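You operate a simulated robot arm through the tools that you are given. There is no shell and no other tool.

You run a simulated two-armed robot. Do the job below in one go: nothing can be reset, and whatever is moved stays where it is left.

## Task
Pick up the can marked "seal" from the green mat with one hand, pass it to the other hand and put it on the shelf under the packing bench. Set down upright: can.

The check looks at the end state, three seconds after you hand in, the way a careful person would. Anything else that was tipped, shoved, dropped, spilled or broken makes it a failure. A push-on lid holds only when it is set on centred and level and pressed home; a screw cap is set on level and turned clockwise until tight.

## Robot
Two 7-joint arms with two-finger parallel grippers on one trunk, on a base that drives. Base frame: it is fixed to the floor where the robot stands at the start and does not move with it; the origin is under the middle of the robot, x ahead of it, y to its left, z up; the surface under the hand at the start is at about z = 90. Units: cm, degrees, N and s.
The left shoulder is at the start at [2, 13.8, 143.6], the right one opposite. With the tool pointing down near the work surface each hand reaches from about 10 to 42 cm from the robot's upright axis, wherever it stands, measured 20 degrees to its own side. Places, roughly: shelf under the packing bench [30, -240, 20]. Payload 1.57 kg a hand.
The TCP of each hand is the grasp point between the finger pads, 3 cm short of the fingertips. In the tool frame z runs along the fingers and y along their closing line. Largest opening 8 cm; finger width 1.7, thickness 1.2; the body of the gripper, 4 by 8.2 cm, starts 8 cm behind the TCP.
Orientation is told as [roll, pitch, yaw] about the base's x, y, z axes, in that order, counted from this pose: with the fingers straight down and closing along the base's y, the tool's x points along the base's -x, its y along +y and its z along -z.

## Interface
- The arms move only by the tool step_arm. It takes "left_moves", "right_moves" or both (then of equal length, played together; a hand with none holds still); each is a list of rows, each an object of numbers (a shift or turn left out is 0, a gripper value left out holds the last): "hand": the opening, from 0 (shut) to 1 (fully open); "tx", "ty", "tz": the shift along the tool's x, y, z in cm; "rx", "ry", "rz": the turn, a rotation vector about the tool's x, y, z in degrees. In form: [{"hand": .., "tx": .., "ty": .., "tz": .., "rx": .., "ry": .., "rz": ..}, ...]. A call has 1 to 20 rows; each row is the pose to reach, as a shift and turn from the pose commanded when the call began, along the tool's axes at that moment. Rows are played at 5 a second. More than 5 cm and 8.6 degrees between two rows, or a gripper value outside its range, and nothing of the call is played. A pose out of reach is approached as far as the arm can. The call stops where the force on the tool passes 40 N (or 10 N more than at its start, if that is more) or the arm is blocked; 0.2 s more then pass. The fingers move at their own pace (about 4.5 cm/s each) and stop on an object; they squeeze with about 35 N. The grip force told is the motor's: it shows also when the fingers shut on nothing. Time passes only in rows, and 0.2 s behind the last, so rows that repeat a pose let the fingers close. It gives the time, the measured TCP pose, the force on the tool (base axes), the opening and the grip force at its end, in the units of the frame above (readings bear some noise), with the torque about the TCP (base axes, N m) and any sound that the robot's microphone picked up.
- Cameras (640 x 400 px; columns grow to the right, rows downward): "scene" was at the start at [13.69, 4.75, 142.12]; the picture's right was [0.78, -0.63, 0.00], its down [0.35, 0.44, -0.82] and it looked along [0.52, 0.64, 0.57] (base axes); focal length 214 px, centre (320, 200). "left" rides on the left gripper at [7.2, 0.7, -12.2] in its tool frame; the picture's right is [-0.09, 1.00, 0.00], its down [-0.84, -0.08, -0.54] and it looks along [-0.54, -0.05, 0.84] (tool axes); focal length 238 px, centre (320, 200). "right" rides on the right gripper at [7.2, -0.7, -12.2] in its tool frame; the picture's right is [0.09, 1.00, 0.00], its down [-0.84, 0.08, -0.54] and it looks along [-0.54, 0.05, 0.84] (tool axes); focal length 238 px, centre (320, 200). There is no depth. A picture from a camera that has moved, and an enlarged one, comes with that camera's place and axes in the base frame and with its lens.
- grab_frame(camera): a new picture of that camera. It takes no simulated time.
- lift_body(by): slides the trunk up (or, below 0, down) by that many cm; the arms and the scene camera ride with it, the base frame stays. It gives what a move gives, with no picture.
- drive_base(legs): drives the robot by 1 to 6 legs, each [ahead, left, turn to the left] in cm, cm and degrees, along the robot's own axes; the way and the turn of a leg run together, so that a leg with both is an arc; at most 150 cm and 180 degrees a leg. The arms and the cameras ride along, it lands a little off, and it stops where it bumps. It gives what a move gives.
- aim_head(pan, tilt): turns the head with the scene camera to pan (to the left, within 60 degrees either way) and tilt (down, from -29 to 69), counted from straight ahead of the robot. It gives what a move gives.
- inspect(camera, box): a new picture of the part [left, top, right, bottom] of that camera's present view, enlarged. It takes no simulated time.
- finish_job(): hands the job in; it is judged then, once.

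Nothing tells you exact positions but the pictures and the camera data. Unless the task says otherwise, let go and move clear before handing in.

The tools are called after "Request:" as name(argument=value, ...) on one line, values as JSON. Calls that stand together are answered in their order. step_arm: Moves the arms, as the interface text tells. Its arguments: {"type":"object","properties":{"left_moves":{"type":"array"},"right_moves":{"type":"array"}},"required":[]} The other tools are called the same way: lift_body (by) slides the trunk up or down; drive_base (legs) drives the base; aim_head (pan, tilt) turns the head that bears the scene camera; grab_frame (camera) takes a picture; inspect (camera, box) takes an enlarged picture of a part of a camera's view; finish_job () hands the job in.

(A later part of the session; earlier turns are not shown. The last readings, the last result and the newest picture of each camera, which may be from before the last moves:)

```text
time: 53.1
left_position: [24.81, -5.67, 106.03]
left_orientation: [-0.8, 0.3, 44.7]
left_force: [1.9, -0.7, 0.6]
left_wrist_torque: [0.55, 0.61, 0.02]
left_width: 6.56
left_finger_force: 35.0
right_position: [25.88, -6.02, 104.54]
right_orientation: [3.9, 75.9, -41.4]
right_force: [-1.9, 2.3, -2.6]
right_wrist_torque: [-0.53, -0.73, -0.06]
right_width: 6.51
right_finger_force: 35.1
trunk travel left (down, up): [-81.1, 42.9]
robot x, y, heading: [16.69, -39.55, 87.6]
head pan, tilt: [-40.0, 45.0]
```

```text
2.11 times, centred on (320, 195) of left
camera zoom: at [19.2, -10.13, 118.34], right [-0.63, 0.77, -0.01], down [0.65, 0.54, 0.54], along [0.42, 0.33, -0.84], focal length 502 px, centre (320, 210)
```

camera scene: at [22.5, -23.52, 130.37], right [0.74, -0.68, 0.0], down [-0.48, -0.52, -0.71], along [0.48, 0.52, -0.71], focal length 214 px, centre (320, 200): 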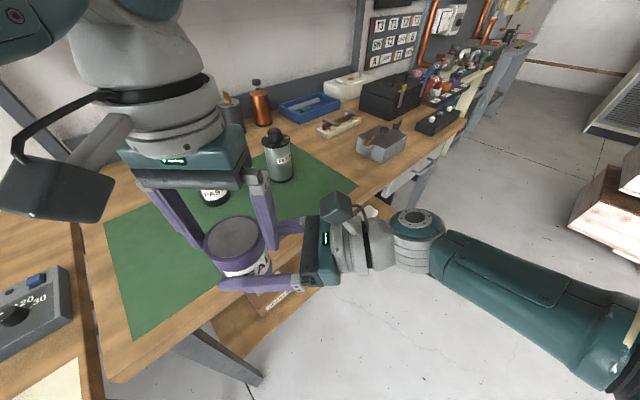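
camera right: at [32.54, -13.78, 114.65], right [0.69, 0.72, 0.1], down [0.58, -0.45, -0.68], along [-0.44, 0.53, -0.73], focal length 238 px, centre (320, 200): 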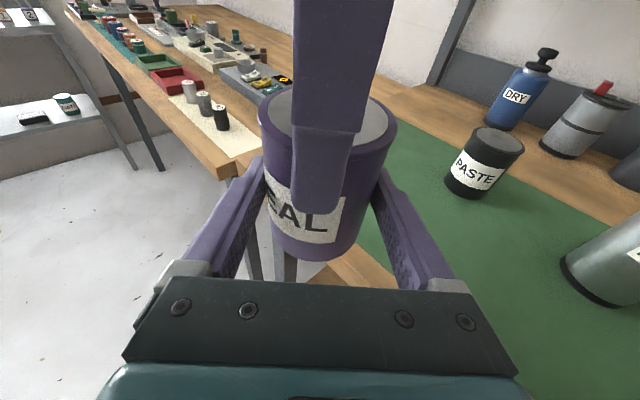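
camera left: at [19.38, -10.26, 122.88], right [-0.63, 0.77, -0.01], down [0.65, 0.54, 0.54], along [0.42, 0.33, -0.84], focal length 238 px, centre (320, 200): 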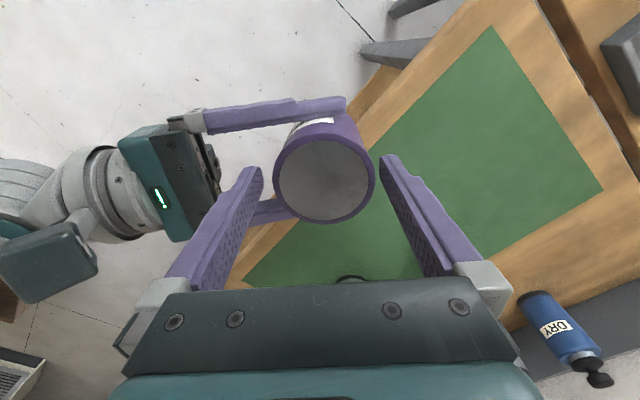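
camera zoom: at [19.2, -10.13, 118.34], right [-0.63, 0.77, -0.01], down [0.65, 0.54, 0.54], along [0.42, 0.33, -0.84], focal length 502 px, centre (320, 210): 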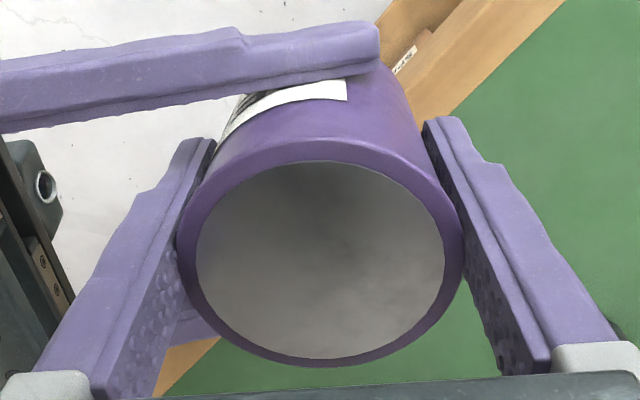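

Both hands hold the can and the forces are small. I'll open the right hand now and keep the left still.

Request:
step_arm(right_moves=[{"hand": 1}, {"hand": 1}, {"hand": 1}, {"hand": 1}])

Request:
inspect(camera="scene", box=[120, 130, 360, 320])

Request:
grab_frame(camera="right")

```text
time: 54.1
left_position: [24.74, -5.6, 106.2]
left_orientation: [-0.8, 0.5, 44.7]
left_force: [0.2, 0.1, 0.3]
left_wrist_torque: [-0.02, 0.02, 0.03]
left_width: 6.51
left_finger_force: 35.2
right_position: [25.75, -5.97, 104.67]
right_orientation: [3.8, 76.1, -41.3]
right_force: [0.1, 0.4, -0.2]
right_wrist_torque: [0.0, -0.01, -0.03]
right_width: 8.02
right_finger_force: 0.0
trunk travel left (down, up): [-81.1, 42.9]
robot x, y, heading: [16.58, -39.2, 87.6]
head pan, tilt: [-40.0, 45.0]
```

```text
2.11 times, centred on (240, 225) of scene
camera zoom: at [22.51, -23.52, 130.37], right [0.74, -0.68, 0.0], down [-0.48, -0.52, -0.71], along [0.48, 0.52, -0.71], focal length 452 px, centre (488, 147)
```

zoom: 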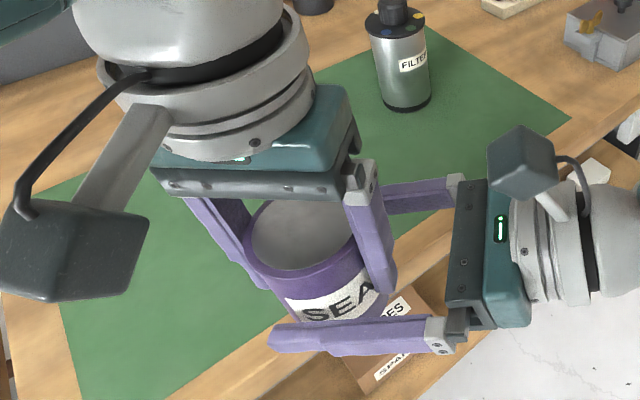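

```text
taken
camera right: at [32.53, -13.78, 114.65], right [0.69, 0.72, 0.1], down [0.58, -0.45, -0.68], along [-0.44, 0.53, -0.73], focal length 238 px, centre (320, 200)
```

right: 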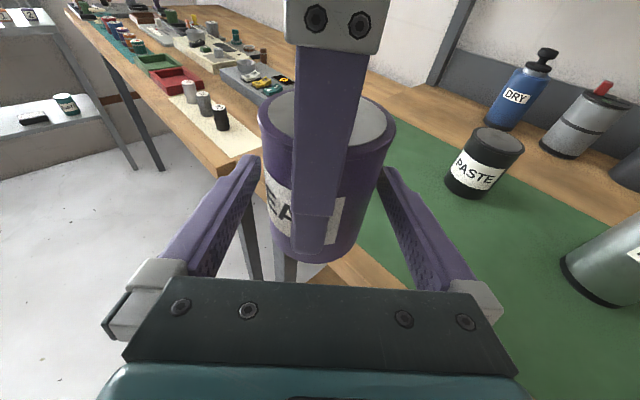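

The can hangs upright in the left hand. I'll retreat the right hand straight back along its fingers.

Request:
step_arm(right_moves=[{"tz": -2}, {"tz": -5}, {"tz": -9}, {"tz": -13}, {"tz": -16}, {"tz": -16}])

Request:
grab_frame(camera="scene")

Request:
grab_frame(camera="right")

Request:
grab_frame(camera="left")

```text
time: 55.5
left_position: [24.93, -5.62, 106.06]
left_orientation: [-0.8, 0.4, 44.7]
left_force: [0.2, 0.1, -0.6]
left_wrist_torque: [0.0, 0.0, 0.01]
left_width: 6.5
left_finger_force: 35.4
right_position: [36.8, -17.08, 108.77]
right_orientation: [3.7, 76.0, -41.5]
right_force: [0.3, 0.4, 0.0]
right_wrist_torque: [-0.02, 0.04, -0.02]
right_width: 7.99
right_finger_force: 0.1
trunk travel left (down, up): [-81.1, 42.9]
robot x, y, heading: [16.98, -39.61, 87.5]
head pan, tilt: [-40.0, 45.0]
```

```text
taken
camera scene: at [22.51, -23.52, 130.37], right [0.74, -0.68, 0.0], down [-0.48, -0.52, -0.71], along [0.48, 0.52, -0.71], focal length 214 px, centre (320, 200)
```

scene: 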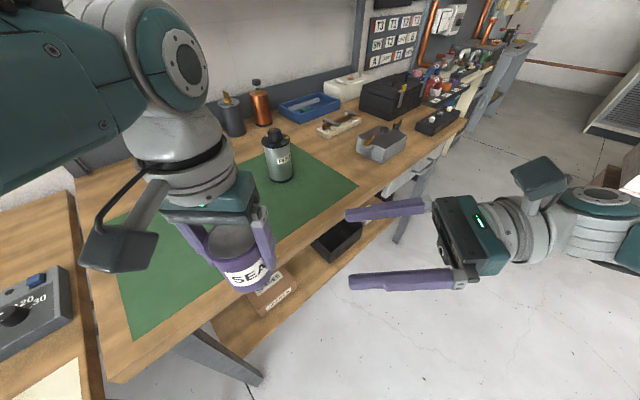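

```text
taken
camera right: at [43.52, -24.85, 118.74], right [0.69, 0.72, 0.1], down [0.58, -0.45, -0.68], along [-0.44, 0.53, -0.73], focal length 238 px, centre (320, 200)
```

right: 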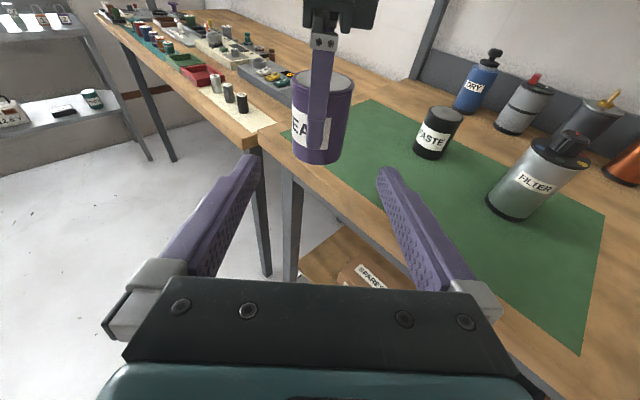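

```text
taken
camera left: at [19.2, -10.13, 118.34], right [-0.63, 0.77, -0.01], down [0.65, 0.54, 0.54], along [0.42, 0.33, -0.84], focal length 238 px, centre (320, 200)
```

left: 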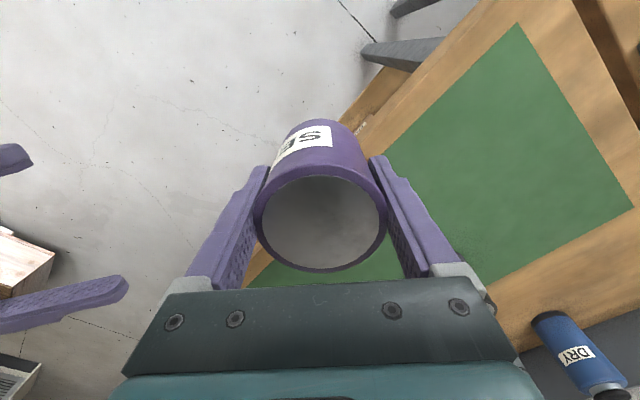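

The hand-over is done: the can hangs upright in the left hand, its bottom about 5.8 cm below the left TCP. I'll back away from the bench and turn to face the packing bench's open end.

Request:
drive_base(legs=[[-40, 0, 0], [0, 0, -90], [0, 0, -87.5]])

Request:
aim_head(pan=0, tilt=35)

Request:
grab_frame(camera="scene")

Request:
grab_frame(camera="left")

```text
time: 65.6
left_position: [8.5, -113.25, 106.04]
left_orientation: [-0.9, 0.3, -132.5]
left_force: [-0.7, -0.4, -0.5]
left_wrist_torque: [-0.02, -0.02, -0.01]
left_width: 6.52
left_finger_force: 34.8
right_position: [-4.07, -102.47, 108.77]
right_orientation: [3.7, 76.0, 141.3]
right_force: [0.3, -0.1, 0.4]
right_wrist_torque: [0.02, 0.01, 0.02]
right_width: 7.99
right_finger_force: 0.1
trunk travel left (down, up): [-81.1, 42.9]
robot x, y, heading: [15.03, -78.93, -89.6]
head pan, tilt: [-40.0, 45.0]
```

```text
time: 66.6
left_position: [8.95, -113.61, 106.1]
left_orientation: [-0.4, 0.3, -132.0]
left_force: [-0.4, 0.8, -1.4]
left_wrist_torque: [0.02, -0.04, -0.02]
left_width: 6.52
left_finger_force: 34.9
right_position: [-3.98, -102.59, 108.75]
right_orientation: [3.7, 76.0, 141.4]
right_force: [-0.2, -0.2, -0.7]
right_wrist_torque: [0.01, 0.01, 0.01]
right_width: 8.02
right_finger_force: 0.1
trunk travel left (down, up): [-81.1, 42.9]
robot x, y, heading: [14.75, -79.13, -89.6]
head pan, tilt: [0.0, 35.0]
```

```text
taken
camera scene: at [11.33, -96.72, 131.27], right [-0.91, 0.42, 0.0], down [0.27, 0.57, -0.78], along [-0.33, -0.71, -0.63], focal length 214 px, centre (320, 200)
```

scene: 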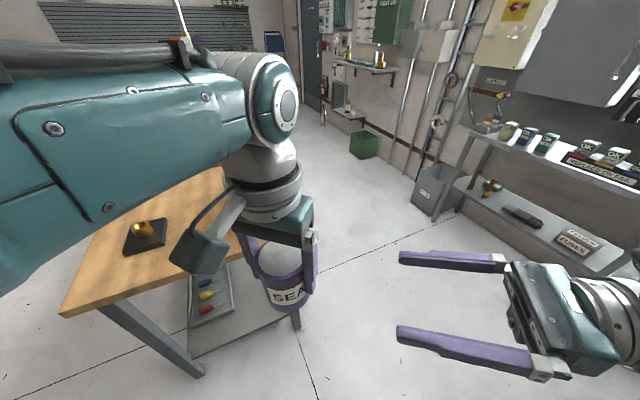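

```text
taken
camera left: at [14.32, -108.99, 118.39], right [0.68, -0.73, -0.01], down [-0.62, -0.58, 0.54], along [-0.4, -0.36, -0.84], focal length 238 px, centre (320, 200)
```

left: 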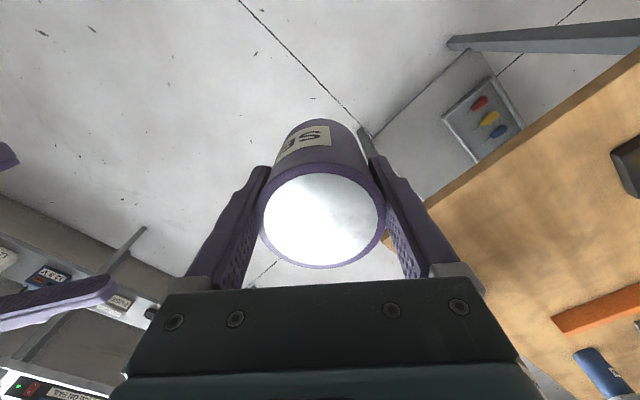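

The bench end is in view, with a drill-type item on top and a tool tray on the shelf. The head seems to be leaning on the left forearm, so I'll turn it back to the right to take that pressure off.

Request:
aim_head(pan=-35, tilt=35)

Request:
grab_frame(camera="scene")

```text
time: 67.6
left_position: [8.32, -113.16, 106.04]
left_orientation: [-0.8, 0.5, -132.7]
left_force: [-1.0, -0.9, 0.3]
left_wrist_torque: [-0.01, -0.02, 0.02]
left_width: 6.53
left_finger_force: 35.1
right_position: [-4.04, -102.5, 108.64]
right_orientation: [3.7, 76.0, 141.4]
right_force: [-0.5, -0.3, 0.3]
right_wrist_torque: [-0.01, 0.03, -0.02]
right_width: 8.0
right_finger_force: 0.1
trunk travel left (down, up): [-81.1, 42.9]
robot x, y, heading: [15.11, -78.84, -89.8]
head pan, tilt: [-35.0, 35.0]
```

```text
taken
camera scene: at [9.97, -96.2, 131.85], right [-0.82, 0.57, 0.0], down [0.33, 0.47, -0.82], along [-0.47, -0.67, -0.57], focal length 214 px, centre (320, 200)
```

scene: 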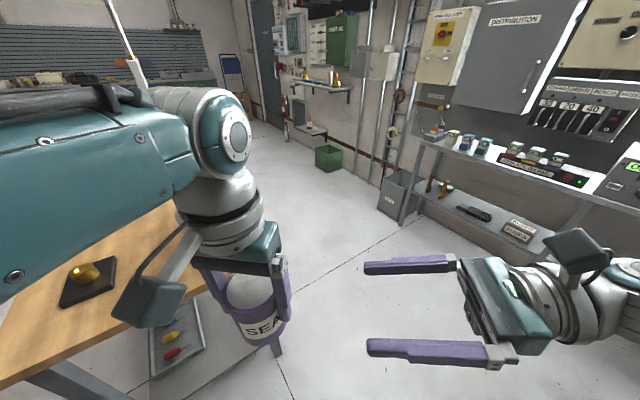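

The head is free now. Lowering the trunk by about 80 cm would put the left arm at shelf height in its present shape, with everything below the bench top. First I'll move the can a bit to the robot's left, and pull the right hand back and up out of the way.

Request:
step_arm(left_moves=[{"tx": 1.9, "ty": 2.06}, {"tx": 3.8, "ty": 4.12}, {"tx": 5.7, "ty": 6.18}, {"tx": 7.6, "ty": 8.24}, {"tx": 9.48, "ty": 10.3}, {"tx": 9.48, "ty": 10.3}], right_moves=[{"tx": 1.7, "tz": -1.6}, {"tx": 3.3, "tz": -3.2}, {"tx": 5, "tz": -4.8}, {"tx": 6.6, "tz": -6.4}, {"tx": 8.3, "tz": -7.9}, {"tx": 8.3, "tz": -7.9}])

Request:
aim_head(pan=-60, tilt=45)

Request:
grab_frame(camera="scene")

Request:
aim_head(pan=0, tilt=35)

Request:
grab_frame(camera="scene")

```text
time: 69.0
left_position: [22.37, -113.16, 105.94]
left_orientation: [-0.8, 0.5, -132.6]
left_force: [0.1, -0.8, -0.2]
left_wrist_torque: [0.03, 0.0, 0.04]
left_width: 6.52
left_finger_force: 35.1
right_position: [-8.11, -98.45, 118.88]
right_orientation: [3.6, 76.0, 141.4]
right_force: [0.6, 0.3, -0.2]
right_wrist_torque: [0.01, -0.01, 0.0]
right_width: 7.99
right_finger_force: 0.0
trunk travel left (down, up): [-81.1, 42.9]
robot x, y, heading: [15.54, -79.02, -89.6]
head pan, tilt: [-35.0, 35.0]
```

```text
time: 69.9
left_position: [22.5, -113.15, 105.87]
left_orientation: [-0.8, 0.4, -132.6]
left_force: [-0.4, 0.7, 0.4]
left_wrist_torque: [0.01, -0.03, 0.03]
left_width: 6.53
left_finger_force: 35.3
right_position: [-8.08, -98.5, 118.76]
right_orientation: [3.6, 76.1, 141.5]
right_force: [0.4, -0.1, 0.4]
right_wrist_torque: [-0.04, 0.03, -0.02]
right_width: 8.01
right_finger_force: 0.0
trunk travel left (down, up): [-81.1, 42.9]
robot x, y, heading: [14.88, -78.97, -89.8]
head pan, tilt: [-60.0, 45.0]
```

```text
taken
camera scene: at [7.95, -93.07, 130.37], right [-0.51, 0.86, 0.0], down [0.61, 0.36, -0.71], along [-0.61, -0.36, -0.71], focal length 214 px, centre (320, 200)
```

scene: 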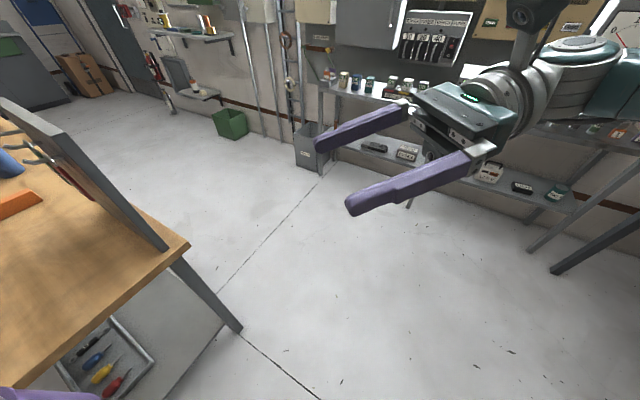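

```text
time: 71.2
left_position: [22.46, -113.12, 106.0]
left_orientation: [-0.8, 0.4, -132.4]
left_force: [0.5, -0.2, 0.1]
left_wrist_torque: [0.02, 0.02, -0.03]
left_width: 6.52
left_finger_force: 35.3
right_position: [-8.13, -98.52, 118.86]
right_orientation: [3.7, 76.0, 141.4]
right_force: [-0.4, 0.5, 0.6]
right_wrist_torque: [0.05, -0.02, 0.04]
right_width: 8.01
right_finger_force: 0.1
trunk travel left (down, up): [-81.1, 42.9]
robot x, y, heading: [14.9, -79.05, -89.7]
head pan, tilt: [0.0, 35.0]
```

```text
taken
camera scene: at [15.01, -97.76, 131.85], right [-1.0, -0.01, 0.0], down [0.0, 0.57, -0.82], along [0.0, -0.82, -0.57], focal length 214 px, centre (320, 200)
```

scene: 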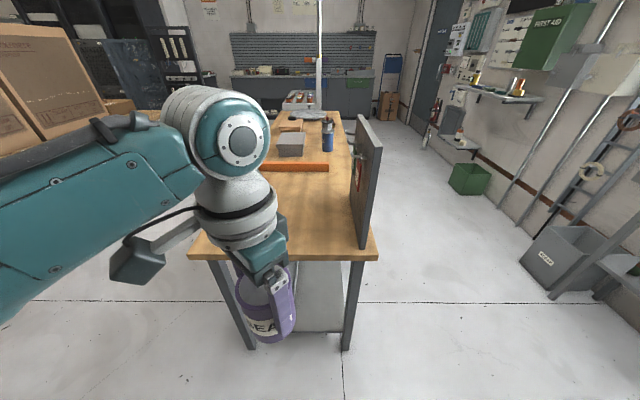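

The bench end is now clear: top edge at y≈-140.5 and z≈81, legs at x≈1 and 53, shelf end at y≈-146. The tray occupies x 29–50 beyond y≈-157, so x≈15 is free. I'll extend the left hand 4 cm ahead so the head can stay outside the bench.

Request:
step_arm(left_moves=[{"tx": -1.47, "ty": 1.35}, {"tx": -2.94, "ty": 2.7}, {"tx": -2.94, "ty": 2.7}])

Request:
drive_base(legs=[[0, -8, 0]])

Request:
lift_body(by=-40)

Request:
grab_frame(camera="scene")

Request:
grab_frame(camera="right")

```text
time: 72.0
left_position: [22.36, -117.11, 105.89]
left_orientation: [-0.7, 0.4, -132.5]
left_force: [0.1, -0.5, -0.1]
left_wrist_torque: [0.02, -0.03, -0.02]
left_width: 6.53
left_finger_force: 35.4
right_position: [-8.19, -98.6, 118.89]
right_orientation: [3.6, 76.0, 141.4]
right_force: [0.0, 0.7, 0.3]
right_wrist_torque: [0.02, -0.01, -0.03]
right_width: 8.0
right_finger_force: 0.0
trunk travel left (down, up): [-81.1, 42.9]
robot x, y, heading: [15.48, -78.94, -89.6]
head pan, tilt: [0.0, 35.0]
```

```text
time: 73.1
left_position: [14.44, -117.06, 105.81]
left_orientation: [-0.8, 0.4, -132.5]
left_force: [-0.1, 0.8, 0.7]
left_wrist_torque: [0.06, -0.04, 0.0]
left_width: 6.53
left_finger_force: 35.1
right_position: [-16.04, -98.55, 118.95]
right_orientation: [3.6, 76.0, 141.4]
right_force: [-0.8, 0.5, 0.7]
right_wrist_torque: [0.04, -0.02, -0.01]
right_width: 8.0
right_finger_force: 0.0
trunk travel left (down, up): [-81.1, 42.9]
robot x, y, heading: [6.98, -79.07, -89.5]
head pan, tilt: [0.0, 35.0]
```

```text
time: 76.9
left_position: [14.46, -117.21, 65.99]
left_orientation: [-0.8, 0.4, -132.6]
left_force: [-0.4, -0.3, 0.6]
left_wrist_torque: [-0.01, -0.02, 0.01]
left_width: 6.52
left_finger_force: 35.0
right_position: [-16.01, -98.7, 78.77]
right_orientation: [3.7, 76.1, 141.4]
right_force: [0.7, -0.8, 0.4]
right_wrist_torque: [0.0, 0.0, 0.01]
right_width: 7.99
right_finger_force: 0.1
trunk travel left (down, up): [-41.1, 82.9]
robot x, y, heading: [6.91, -79.0, -89.6]
head pan, tilt: [0.0, 35.0]
```

```text
taken
camera scene: at [7.12, -97.8, 91.85], right [-1.0, -0.01, 0.0], down [0.0, 0.57, -0.82], along [0.01, -0.82, -0.57], focal length 214 px, centre (320, 200)
```

scene: 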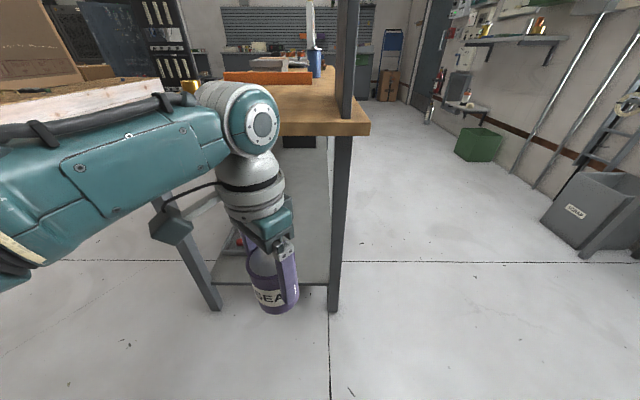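

```text
taken
camera right: at [-22.85, -91.25, 88.79], right [-0.65, -0.75, 0.1], down [-0.6, 0.42, -0.68], along [0.47, -0.5, -0.73], focal length 238 px, centre (320, 200)
```

right: 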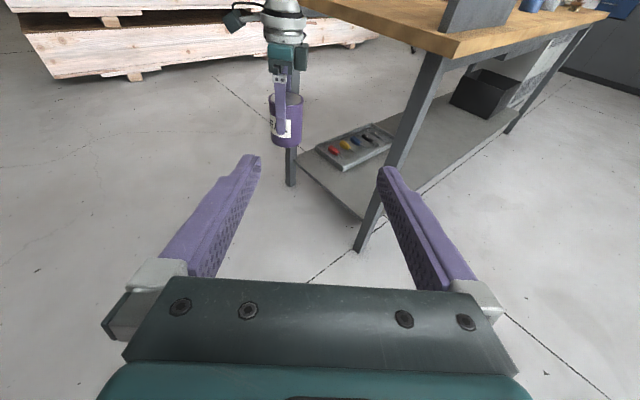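

The way is clear: the shelf surface on this side is empty except for the tray on the left. I'll lower the trunk a further 32 cm so the can travels about 8 cm above the shelf.

Request:
lift_body(by=-32)

Request:
grab_frame(camera="scene")

Request:
grab_frame(camera="right")

Request:
grab_frame(camera="left")

```text
time: 80.1
left_position: [14.52, -117.16, 33.83]
left_orientation: [-0.8, 0.3, -132.5]
left_force: [-0.1, -0.4, -0.7]
left_wrist_torque: [0.03, -0.01, -0.02]
left_width: 6.5
left_finger_force: 35.2
right_position: [-16.11, -98.65, 46.86]
right_orientation: [3.5, 76.0, 141.4]
right_force: [-0.2, 0.3, 0.8]
right_wrist_torque: [0.01, -0.03, 0.0]
right_width: 8.01
right_finger_force: 0.1
trunk travel left (down, up): [-9.1, 114.9]
robot x, y, heading: [7.24, -78.97, -89.8]
head pan, tilt: [0.0, 35.0]
```

```text
taken
camera scene: at [7.11, -97.79, 59.85], right [-1.0, -0.01, 0.0], down [0.0, 0.57, -0.82], along [0.01, -0.82, -0.57], focal length 214 px, centre (320, 200)
```

scene: 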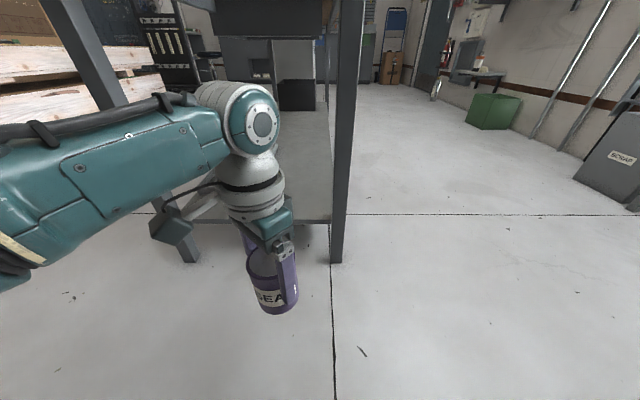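

```text
taken
camera right: at [-22.85, -91.25, 56.79], right [-0.65, -0.75, 0.1], down [-0.6, 0.42, -0.68], along [0.47, -0.5, -0.73], focal length 238 px, centre (320, 200)
```

right: 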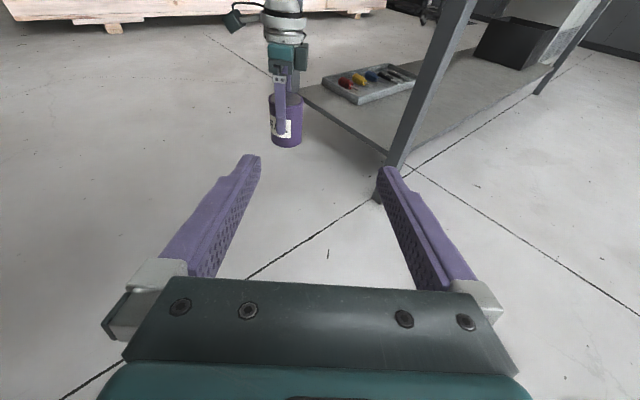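

```text
taken
camera left: at [19.9, -112.53, 46.09], right [0.67, -0.74, -0.01], down [-0.62, -0.57, 0.54], along [-0.41, -0.35, -0.84], focal length 238 px, centre (320, 200)
```

left: 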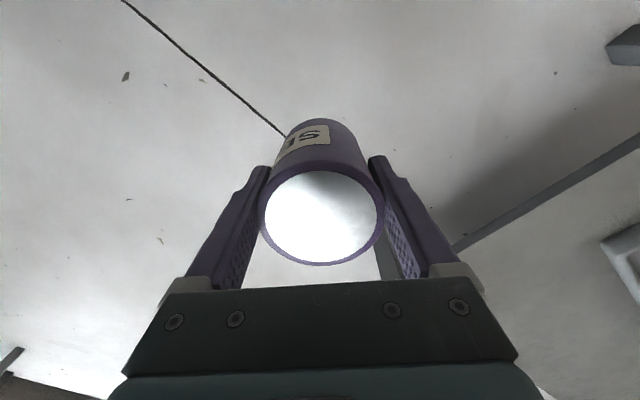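

The shelf edge is at z≈19–20. Before driving in, I need to see where the left elbow sits relative to the left-hand bench leg.

Request:
aim_head(pan=40, tilt=10)

Request:
grab_frame(camera="scene")

```text
time: 81.2
left_position: [14.48, -117.16, 33.77]
left_orientation: [-0.8, 0.5, -132.5]
left_force: [-0.1, 0.4, -0.3]
left_wrist_torque: [-0.01, -0.03, 0.0]
left_width: 6.54
left_finger_force: 35.0
right_position: [-15.98, -98.69, 46.86]
right_orientation: [3.6, 76.1, 141.3]
right_force: [-0.1, -0.4, -0.3]
right_wrist_torque: [0.01, -0.04, -0.04]
right_width: 8.0
right_finger_force: 0.1
trunk travel left (down, up): [-9.1, 114.9]
robot x, y, heading: [7.29, -79.22, -89.8]
head pan, tilt: [40.0, 10.0]
```

```text
taken
camera scene: at [13.07, -96.08, 63.86], right [-0.76, -0.65, 0.0], down [-0.11, 0.13, -0.98], along [0.64, -0.75, -0.17], focal length 214 px, centre (320, 200)
```

scene: 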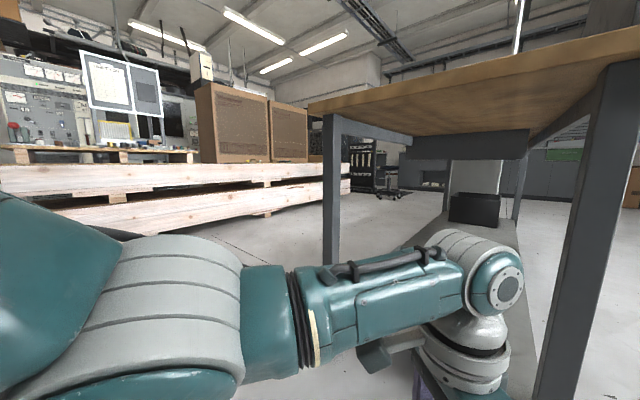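

The elbow is tucked back at about [32, -100], well inside the left leg line and below the bench top. I'll drive ahead in two stages, checking in between.

Request:
drive_base(legs=[[26, 0, 0]])

Request:
grab_frame(camera="scene")

Request:
aim_head(pan=-10, tilt=35)

Request:
grab_frame(camera="scene")

Request:
grab_frame(camera="right")

Request:
grab_frame(camera="left")

```text
time: 83.0
left_position: [15.06, -143.0, 33.84]
left_orientation: [-1.0, 0.5, -132.0]
left_force: [-0.4, 0.0, -0.2]
left_wrist_torque: [0.0, 0.01, -0.01]
left_width: 6.53
left_finger_force: 35.2
right_position: [-15.68, -124.56, 46.9]
right_orientation: [3.4, 76.0, 141.6]
right_force: [0.3, -0.4, -0.2]
right_wrist_torque: [-0.03, 0.01, 0.0]
right_width: 7.99
right_finger_force: 0.1
trunk travel left (down, up): [-9.1, 114.9]
robot x, y, heading: [7.31, -105.29, -89.1]
head pan, tilt: [40.0, 10.0]
```

```text
taken
camera scene: at [13.43, -121.95, 63.84], right [-0.76, -0.65, 0.0], down [-0.11, 0.13, -0.98], along [0.64, -0.75, -0.17], focal length 214 px, centre (320, 200)
```

scene: 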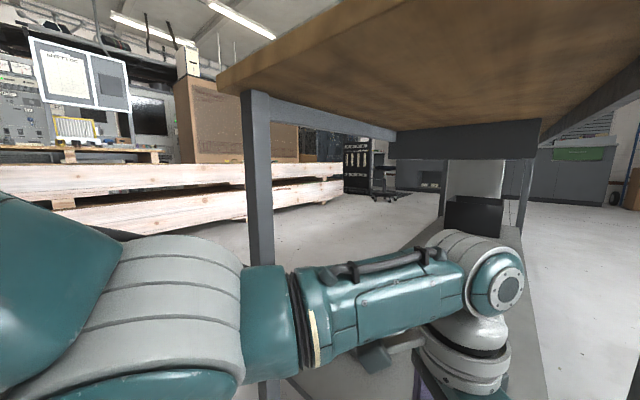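

```text
time: 84.2
left_position: [14.93, -143.08, 33.85]
left_orientation: [-0.8, 0.4, -132.2]
left_force: [0.4, -0.7, -0.3]
left_wrist_torque: [0.0, -0.02, 0.01]
left_width: 6.51
left_finger_force: 34.8
right_position: [-15.74, -124.81, 46.93]
right_orientation: [3.5, 76.0, 141.7]
right_force: [0.6, 1.2, -0.5]
right_wrist_torque: [-0.01, 0.0, -0.04]
right_width: 8.02
right_finger_force: 0.1
trunk travel left (down, up): [-9.1, 114.9]
robot x, y, heading: [7.31, -104.99, -89.4]
head pan, tilt: [-10.0, 35.0]
```

```text
taken
camera scene: at [5.96, -123.74, 59.85], right [-0.99, 0.16, 0.0], down [0.09, 0.57, -0.82], along [-0.13, -0.81, -0.57], focal length 214 px, centre (320, 200)
```

scene: 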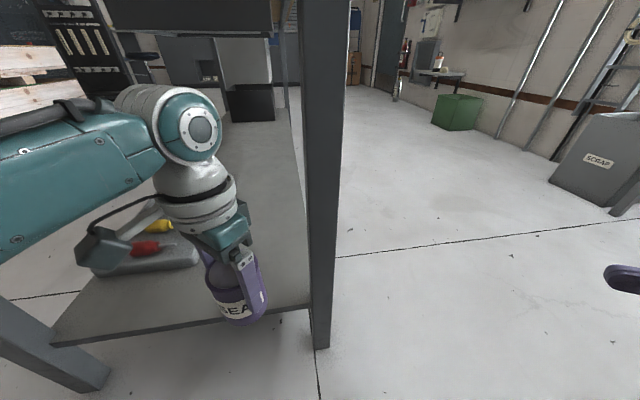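

```text
taken
camera right: at [-22.53, -117.49, 56.78], right [-0.65, -0.76, 0.1], down [-0.6, 0.42, -0.68], along [0.47, -0.5, -0.73], focal length 238 px, centre (320, 200)
```

right: 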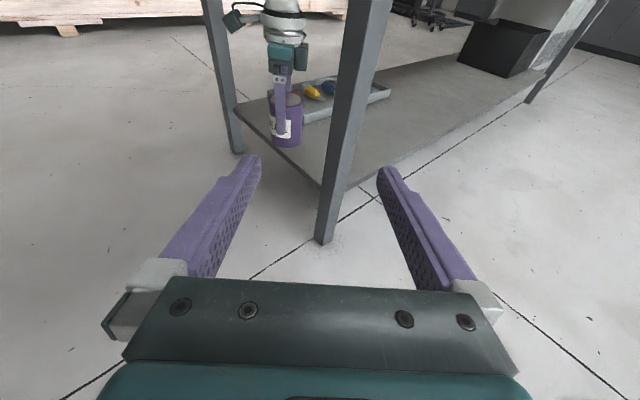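

```text
taken
camera left: at [20.36, -138.5, 46.07], right [0.68, -0.74, -0.01], down [-0.62, -0.58, 0.54], along [-0.4, -0.35, -0.84], focal length 238 px, centre (320, 200)
```

left: 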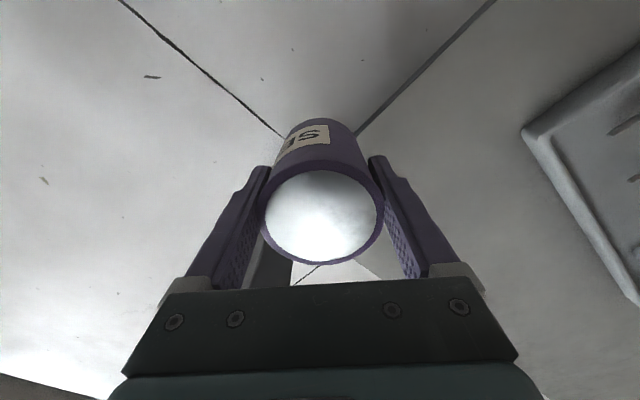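

Everything is clear: the shelf surface reads z≈20 and the tray's near corner is at about [29, -158]. I'll drive in another 12.5 cm.

Request:
drive_base(legs=[[12.5, 0, 0]])

Request:
grab_frame(camera="scene")

Request:
grab_frame(camera="right")

Request:
grab_frame(camera="left")

```text
time: 85.6
left_position: [15.19, -151.74, 32.86]
left_orientation: [-1.8, 1.5, -131.6]
left_force: [0.2, 0.1, 0.7]
left_wrist_torque: [-0.02, -0.01, 0.02]
left_width: 6.52
left_finger_force: 35.2
right_position: [-15.61, -133.92, 46.48]
right_orientation: [-0.4, 75.0, 138.4]
right_force: [1.2, -0.3, 0.6]
right_wrist_torque: [-0.02, -0.03, 0.02]
right_width: 8.01
right_finger_force: 0.0
trunk travel left (down, up): [-9.1, 114.9]
robot x, y, heading: [7.19, -117.46, -88.8]
head pan, tilt: [-10.0, 35.0]
stopped in leg 1: the robot was blocked; the commanded pose is now the measured one
```

```text
taken
camera scene: at [5.97, -133.03, 59.46], right [-0.99, 0.15, 0.01], down [0.09, 0.59, -0.81], along [-0.13, -0.8, -0.59], focal length 214 px, centre (320, 200)
```

scene: 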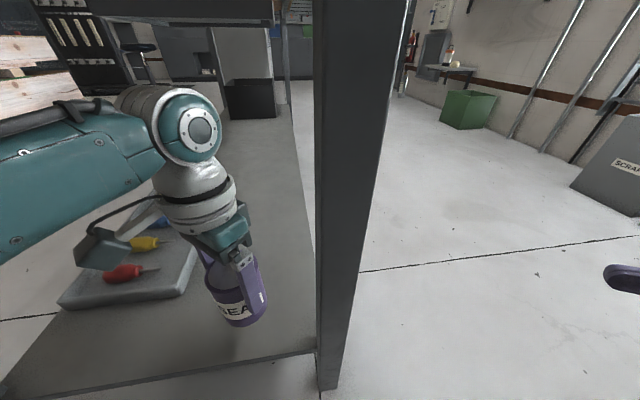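

```text
taken
camera right: at [-22.56, -126.95, 56.57], right [-0.64, -0.76, 0.09], down [-0.61, 0.43, -0.67], along [0.47, -0.48, -0.74], focal length 238 px, centre (320, 200)
```

right: 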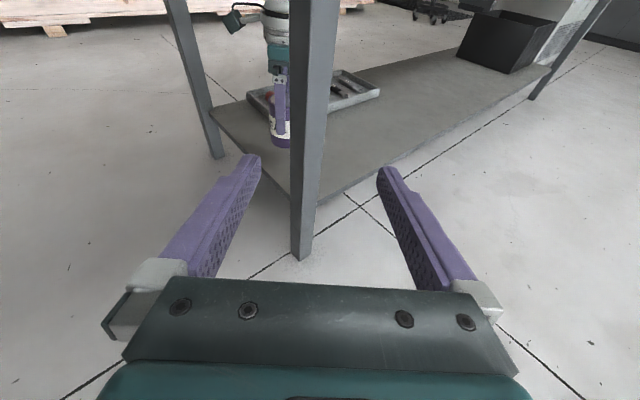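

```text
taken
camera left: at [20.51, -147.31, 45.28], right [0.68, -0.73, -0.03], down [-0.61, -0.6, 0.52], along [-0.4, -0.34, -0.85], focal length 238 px, centre (320, 200)
```

left: 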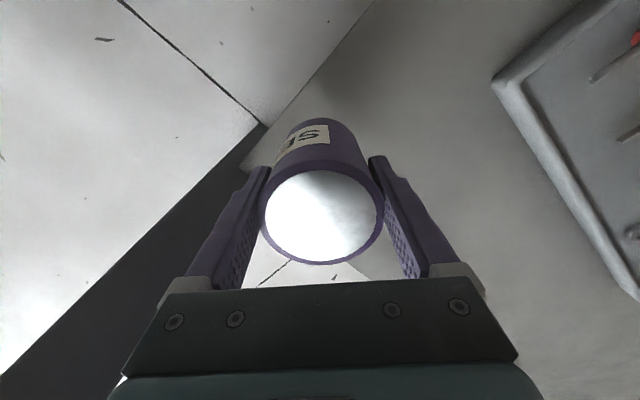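

The base was stopped by something low, probably the shelf frame, and it's leaning slightly forward. The bench legs haven't moved. The can is already over the shelf, so I'll back up a touch to take the pressure off and see what pose I get.

Request:
drive_base(legs=[[-1.5, 0, 0]])

Request:
grab_frame(camera="scene")

Request:
grab_frame(camera="left")

```text
time: 86.4
left_position: [15.04, -152.18, 33.25]
left_orientation: [-1.4, 1.0, -131.8]
left_force: [1.7, -0.2, 0.0]
left_wrist_torque: [0.08, -0.02, 0.02]
left_width: 6.53
left_finger_force: 35.1
right_position: [-15.6, -134.2, 46.59]
right_orientation: [1.5, 75.6, 139.9]
right_force: [-0.3, 0.4, 0.3]
right_wrist_torque: [-0.01, 0.01, -0.01]
right_width: 7.98
right_finger_force: 0.1
trunk travel left (down, up): [-9.1, 114.9]
robot x, y, heading: [7.27, -116.56, -88.8]
head pan, tilt: [-10.0, 35.0]
```

```text
taken
camera scene: at [5.95, -133.17, 59.6], right [-0.99, 0.16, 0.0], down [0.09, 0.58, -0.81], along [-0.13, -0.8, -0.58], focal length 214 px, centre (320, 200)
```

scene: 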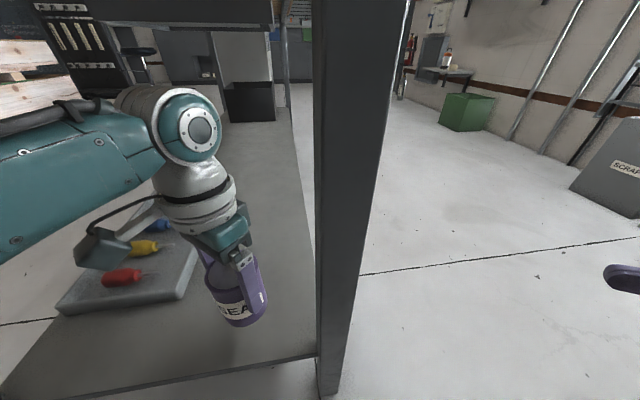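

```text
taken
camera left: at [20.44, -147.65, 45.59], right [0.68, -0.73, -0.03], down [-0.61, -0.59, 0.53], along [-0.4, -0.35, -0.85], focal length 238 px, centre (320, 200)
```

left: 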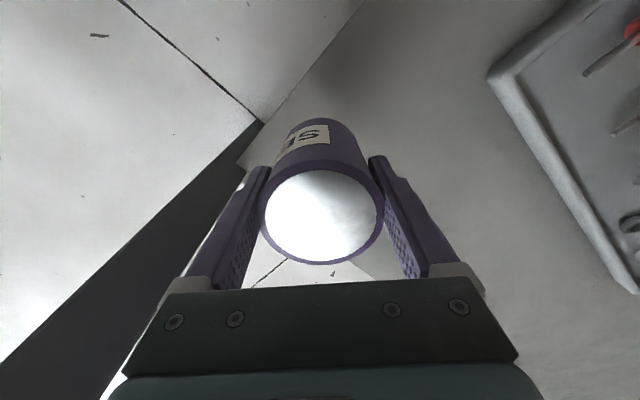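

Backing up let the upper body come forward again. So the block is up high: the shoulder casing is touching the bench-top edge, not the base. I'll back off to get free and use arm reach instead.

Request:
drive_base(legs=[[-4, 0, 0]])

Request:
grab_frame(camera="scene")

```text
time: 87.3
left_position: [15.31, -150.93, 33.97]
left_orientation: [-0.6, 0.2, -131.8]
left_force: [-0.8, -0.7, -0.2]
left_wrist_torque: [0.09, -0.02, -0.02]
left_width: 6.53
left_finger_force: 34.4
right_position: [-15.49, -132.54, 46.95]
right_orientation: [4.3, 76.3, 142.7]
right_force: [0.2, -0.6, 0.3]
right_wrist_torque: [0.03, -0.01, 0.05]
right_width: 8.01
right_finger_force: 0.1
trunk travel left (down, up): [-9.1, 114.9]
robot x, y, heading: [7.48, -112.31, -88.9]
head pan, tilt: [-10.0, 35.0]
```

```text
taken
camera scene: at [6.08, -131.39, 59.95], right [-0.99, 0.16, 0.0], down [0.09, 0.56, -0.82], along [-0.13, -0.81, -0.57], focal length 214 px, centre (320, 200)
```

scene: 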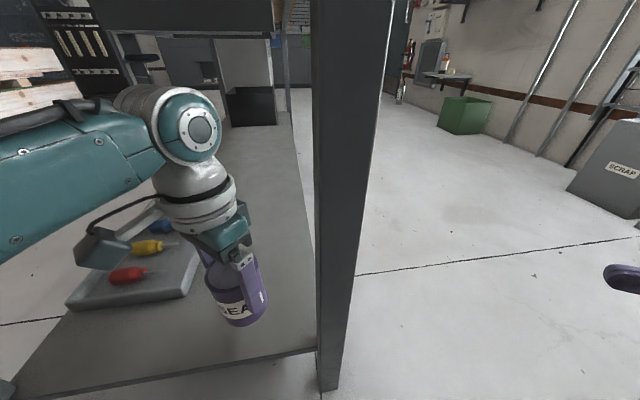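

Now it's free, with the orientation restored. I'll extend the left arm 5 cm further in over the shelf.

Request:
step_arm(left_moves=[{"tx": -1.24, "ty": 1.11}, {"tx": -2.48, "ty": 2.22}, {"tx": -3.73, "ty": 3.33}, {"tx": -3.73, "ty": 3.33}])

Request:
grab_frame(camera="scene")

Request:
grab_frame(camera="right")

Request:
grab_frame(camera="left")

```text
time: 88.3
left_position: [15.36, -154.86, 33.91]
left_orientation: [-0.9, 0.3, -131.8]
left_force: [-0.4, 0.7, -0.7]
left_wrist_torque: [0.04, 0.03, 0.0]
left_width: 6.52
left_finger_force: 35.3
left hand out of reach, approached as far as the arm can: row 3, 4
right_position: [-15.65, -131.91, 46.94]
right_orientation: [3.5, 76.0, 141.9]
right_force: [-0.1, -0.8, 0.1]
right_wrist_torque: [-0.01, -0.01, 0.01]
right_width: 8.01
right_finger_force: 0.0
trunk travel left (down, up): [-9.1, 114.9]
robot x, y, heading: [7.21, -112.49, -88.9]
head pan, tilt: [-10.0, 35.0]
```

```text
taken
camera scene: at [6.07, -130.74, 59.85], right [-0.99, 0.16, 0.0], down [0.09, 0.57, -0.82], along [-0.13, -0.81, -0.57], focal length 214 px, centre (320, 200)
```

scene: 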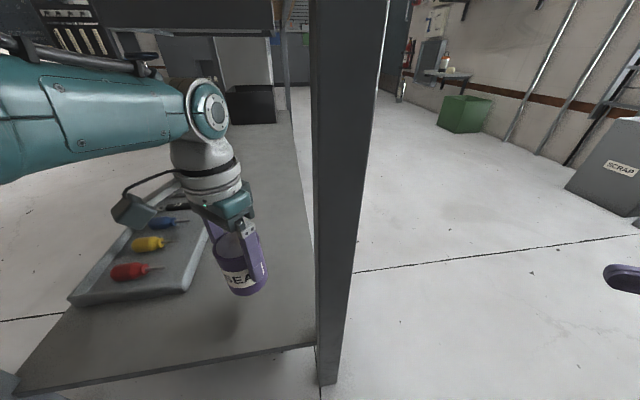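

```text
taken
camera right: at [-22.44, -124.66, 56.78], right [-0.64, -0.76, 0.1], down [-0.6, 0.42, -0.68], along [0.47, -0.5, -0.73], focal length 238 px, centre (320, 200)
```

right: 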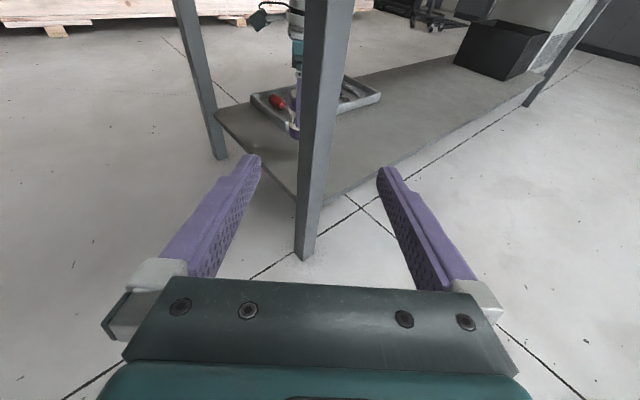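

```text
taken
camera left: at [20.74, -150.13, 46.1], right [0.68, -0.73, -0.01], down [-0.61, -0.58, 0.54], along [-0.4, -0.36, -0.84], focal length 238 px, centre (320, 200)
```

left: 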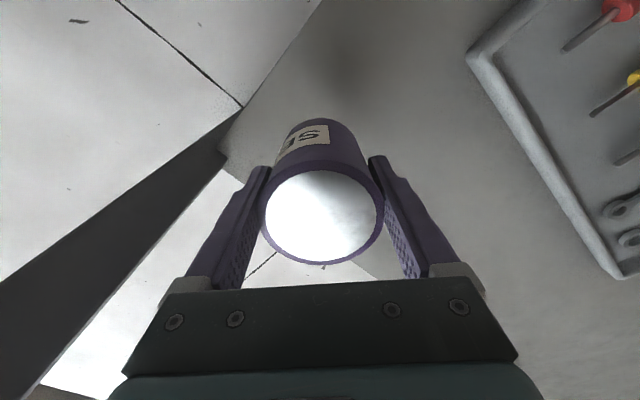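

The can is over the shelf at [15.4, -154.9], about 5.5 cm in from the end edge, and still upright. I'll lower with the trunk first, then finish gently.

Request:
lift_body(by=-5.5)

Request:
inspect(camera="scene", box=[160, 170, 340, 330])

Request:
grab_frame(camera="left")

```text
time: 89.2
left_position: [15.38, -154.87, 28.22]
left_orientation: [-0.9, 0.5, -131.8]
left_force: [-0.1, 0.3, -0.9]
left_wrist_torque: [0.01, -0.03, 0.01]
left_width: 6.52
left_finger_force: 34.9
right_position: [-15.57, -131.89, 41.34]
right_orientation: [3.4, 76.1, 142.0]
right_force: [0.9, 0.4, -0.5]
right_wrist_torque: [0.02, 0.02, -0.04]
right_width: 7.99
right_finger_force: 0.1
trunk travel left (down, up): [-3.6, 120.4]
robot x, y, heading: [7.52, -111.71, -89.0]
head pan, tilt: [-10.0, 35.0]
```

```text
2.50 times, centred on (250, 250) of scene
camera zoom: at [6.05, -130.76, 54.35], right [-0.99, 0.16, 0.0], down [0.09, 0.57, -0.82], along [-0.13, -0.81, -0.57], focal length 536 px, centre (495, 75)
```

zoom: 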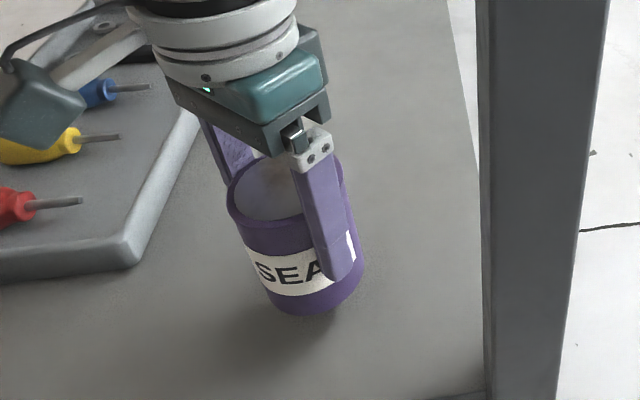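

```text
taken
camera left: at [20.73, -150.14, 40.59], right [0.68, -0.73, -0.01], down [-0.61, -0.58, 0.54], along [-0.4, -0.36, -0.84], focal length 238 px, centre (320, 200)
```

left: 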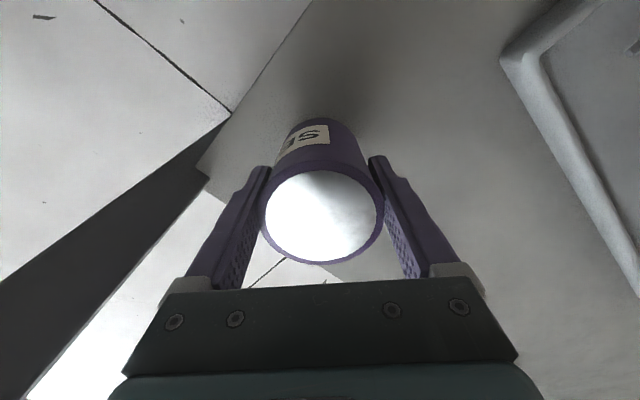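

About 2 cm to go. I'll lower in small steps and watch the force for contact.

Request:
lift_body(by=-1.2)

Request:
step_arm(left_moves=[{"tx": 0.7, "ty": -0.65, "tz": 0.2}, {"tx": 0.7, "ty": -0.65, "tz": 0.4}, {"tx": 0.7, "ty": -0.65, "tz": 0.6}])

Request:
inspect(camera="scene", box=[160, 170, 340, 330])

```text
time: 89.8
left_position: [15.4, -154.77, 27.17]
left_orientation: [-0.8, 0.5, -131.8]
left_force: [0.0, -0.2, -0.6]
left_wrist_torque: [0.04, 0.01, -0.04]
left_width: 6.54
left_finger_force: 34.6
right_position: [-15.51, -131.93, 40.24]
right_orientation: [3.5, 76.0, 141.9]
right_force: [0.3, -0.4, -0.5]
right_wrist_torque: [-0.02, -0.06, 0.0]
right_width: 8.0
right_finger_force: 0.1
trunk travel left (down, up): [-2.4, 121.6]
robot x, y, heading: [7.38, -112.32, -89.0]
head pan, tilt: [-10.0, 35.0]
```

```text
time: 90.6
left_position: [15.36, -153.92, 26.58]
left_orientation: [-0.8, 0.5, -131.8]
left_force: [-0.2, 0.0, 1.1]
left_wrist_torque: [0.04, -0.01, -0.01]
left_width: 6.5
left_finger_force: 35.0
right_position: [-15.57, -131.92, 40.13]
right_orientation: [3.6, 75.9, 142.0]
right_force: [0.1, 0.1, 0.2]
right_wrist_torque: [0.04, 0.03, 0.03]
right_width: 7.99
right_finger_force: 0.0
trunk travel left (down, up): [-2.4, 121.6]
robot x, y, heading: [7.47, -112.15, -89.0]
head pan, tilt: [-10.0, 35.0]
```

```text
2.50 times, centred on (250, 250) of scene
camera zoom: at [6.03, -130.8, 53.16], right [-0.99, 0.16, 0.0], down [0.09, 0.57, -0.82], along [-0.13, -0.81, -0.57], focal length 536 px, centre (495, 75)
```

zoom: 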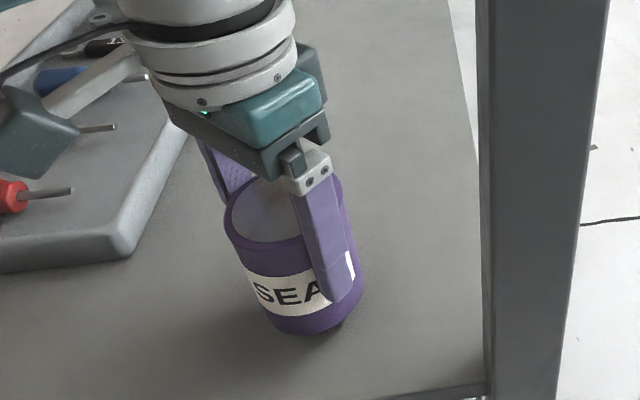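

Request:
step_arm(left_moves=[{"tz": 0.2}, {"tz": 0.4}, {"tz": 0.6}])

```text
time: 91.4
left_position: [15.34, -153.85, 25.96]
left_orientation: [-0.8, 0.5, -131.8]
left_force: [-0.3, 0.7, -0.3]
left_wrist_torque: [0.03, -0.01, 0.03]
left_width: 6.49
left_finger_force: 35.3
right_position: [-15.5, -131.98, 40.22]
right_orientation: [3.5, 75.9, 142.0]
right_force: [-0.8, -0.1, 0.1]
right_wrist_torque: [-0.02, -0.01, 0.01]
right_width: 7.99
right_finger_force: 0.0
trunk travel left (down, up): [-2.4, 121.6]
robot x, y, heading: [7.27, -112.3, -89.1]
head pan, tilt: [-10.0, 35.0]
```

Request:
step_arm(left_moves=[{"tz": 0.2}, {"tz": 0.4}, {"tz": 0.4}])

Request:
inspect(camera="scene", box=[190, 230, 330, 330])

```text
time: 92.2
left_position: [15.33, -153.71, 25.54]
left_orientation: [-0.7, 0.5, -131.8]
left_force: [0.3, 0.2, 0.1]
left_wrist_torque: [-0.03, 0.02, 0.01]
left_width: 6.52
left_finger_force: 35.0
right_position: [-15.54, -131.9, 40.01]
right_orientation: [3.5, 76.0, 142.1]
right_force: [0.4, -0.4, 0.2]
right_wrist_torque: [0.06, 0.0, -0.03]
right_width: 8.03
right_finger_force: 0.1
trunk travel left (down, up): [-2.4, 121.6]
robot x, y, heading: [7.55, -112.02, -89.0]
head pan, tilt: [-10.0, 35.0]
```

```text
4.00 times, centred on (260, 280) of scene
camera zoom: at [6.06, -130.76, 53.15], right [-0.99, 0.16, 0.0], down [0.09, 0.57, -0.82], along [-0.13, -0.81, -0.57], focal length 858 px, centre (560, -120)
```

zoom: 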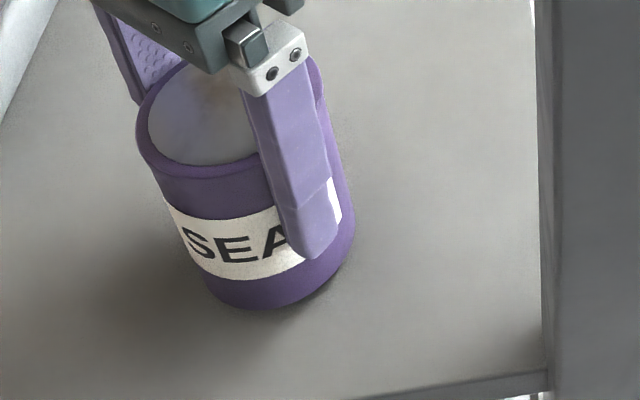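

Request:
step_arm(left_moves=[{"tz": 0.2}, {"tz": 0.4}, {"tz": 0.4}])

Request:
inspect(camera="scene", box=[190, 230, 330, 330])

```text
time: 93.0
left_position: [15.47, -153.94, 25.25]
left_orientation: [-0.8, 0.3, -131.8]
left_force: [0.4, -0.9, 0.9]
left_wrist_torque: [0.01, -0.03, 0.01]
left_width: 6.53
left_finger_force: 35.0
right_position: [-15.46, -132.02, 40.21]
right_orientation: [3.5, 76.1, 142.1]
right_force: [-0.1, 0.7, 0.3]
right_wrist_torque: [-0.02, 0.03, 0.0]
right_width: 7.99
right_finger_force: 0.1
trunk travel left (down, up): [-2.4, 121.6]
robot x, y, heading: [7.41, -112.19, -89.1]
head pan, tilt: [-10.0, 35.0]
```

```text
4.00 times, centred on (260, 280) of scene
camera zoom: at [6.06, -130.76, 53.15], right [-0.99, 0.16, 0.0], down [0.09, 0.57, -0.82], along [-0.13, -0.81, -0.57], focal length 858 px, centre (560, -120)
```

zoom: 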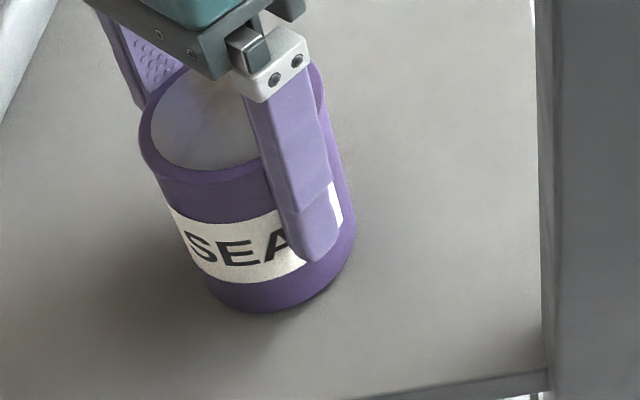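

Request:
step_arm(left_moves=[{"tz": 0.15}, {"tz": 0.3}, {"tz": 0.45}])

Request:
inspect(camera="scene", box=[190, 230, 330, 330])

```text
time: 93.8
left_position: [15.31, -153.86, 24.86]
left_orientation: [-0.6, 0.4, -131.8]
left_force: [-0.4, 4.7, 11.0]
left_wrist_torque: [0.28, -0.26, 0.08]
left_width: 6.52
left_finger_force: 35.1
right_position: [-15.58, -131.87, 40.04]
right_orientation: [3.4, 76.0, 141.9]
right_force: [0.3, -0.3, 0.3]
right_wrist_torque: [0.0, 0.03, 0.0]
right_width: 8.0
right_finger_force: 0.0
trunk travel left (down, up): [-2.4, 121.6]
robot x, y, heading: [7.15, -112.18, -89.0]
head pan, tilt: [-10.0, 35.0]
```

```text
4.00 times, centred on (260, 280) of scene
camera zoom: at [6.1, -130.7, 53.18], right [-0.99, 0.16, 0.0], down [0.09, 0.57, -0.82], along [-0.13, -0.81, -0.57], focal length 858 px, centre (560, -120)
```

zoom: 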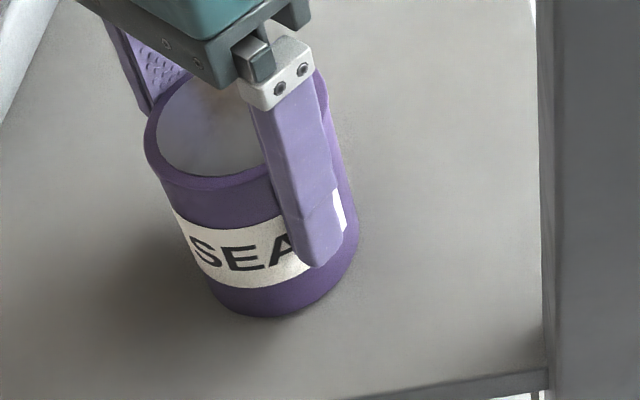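

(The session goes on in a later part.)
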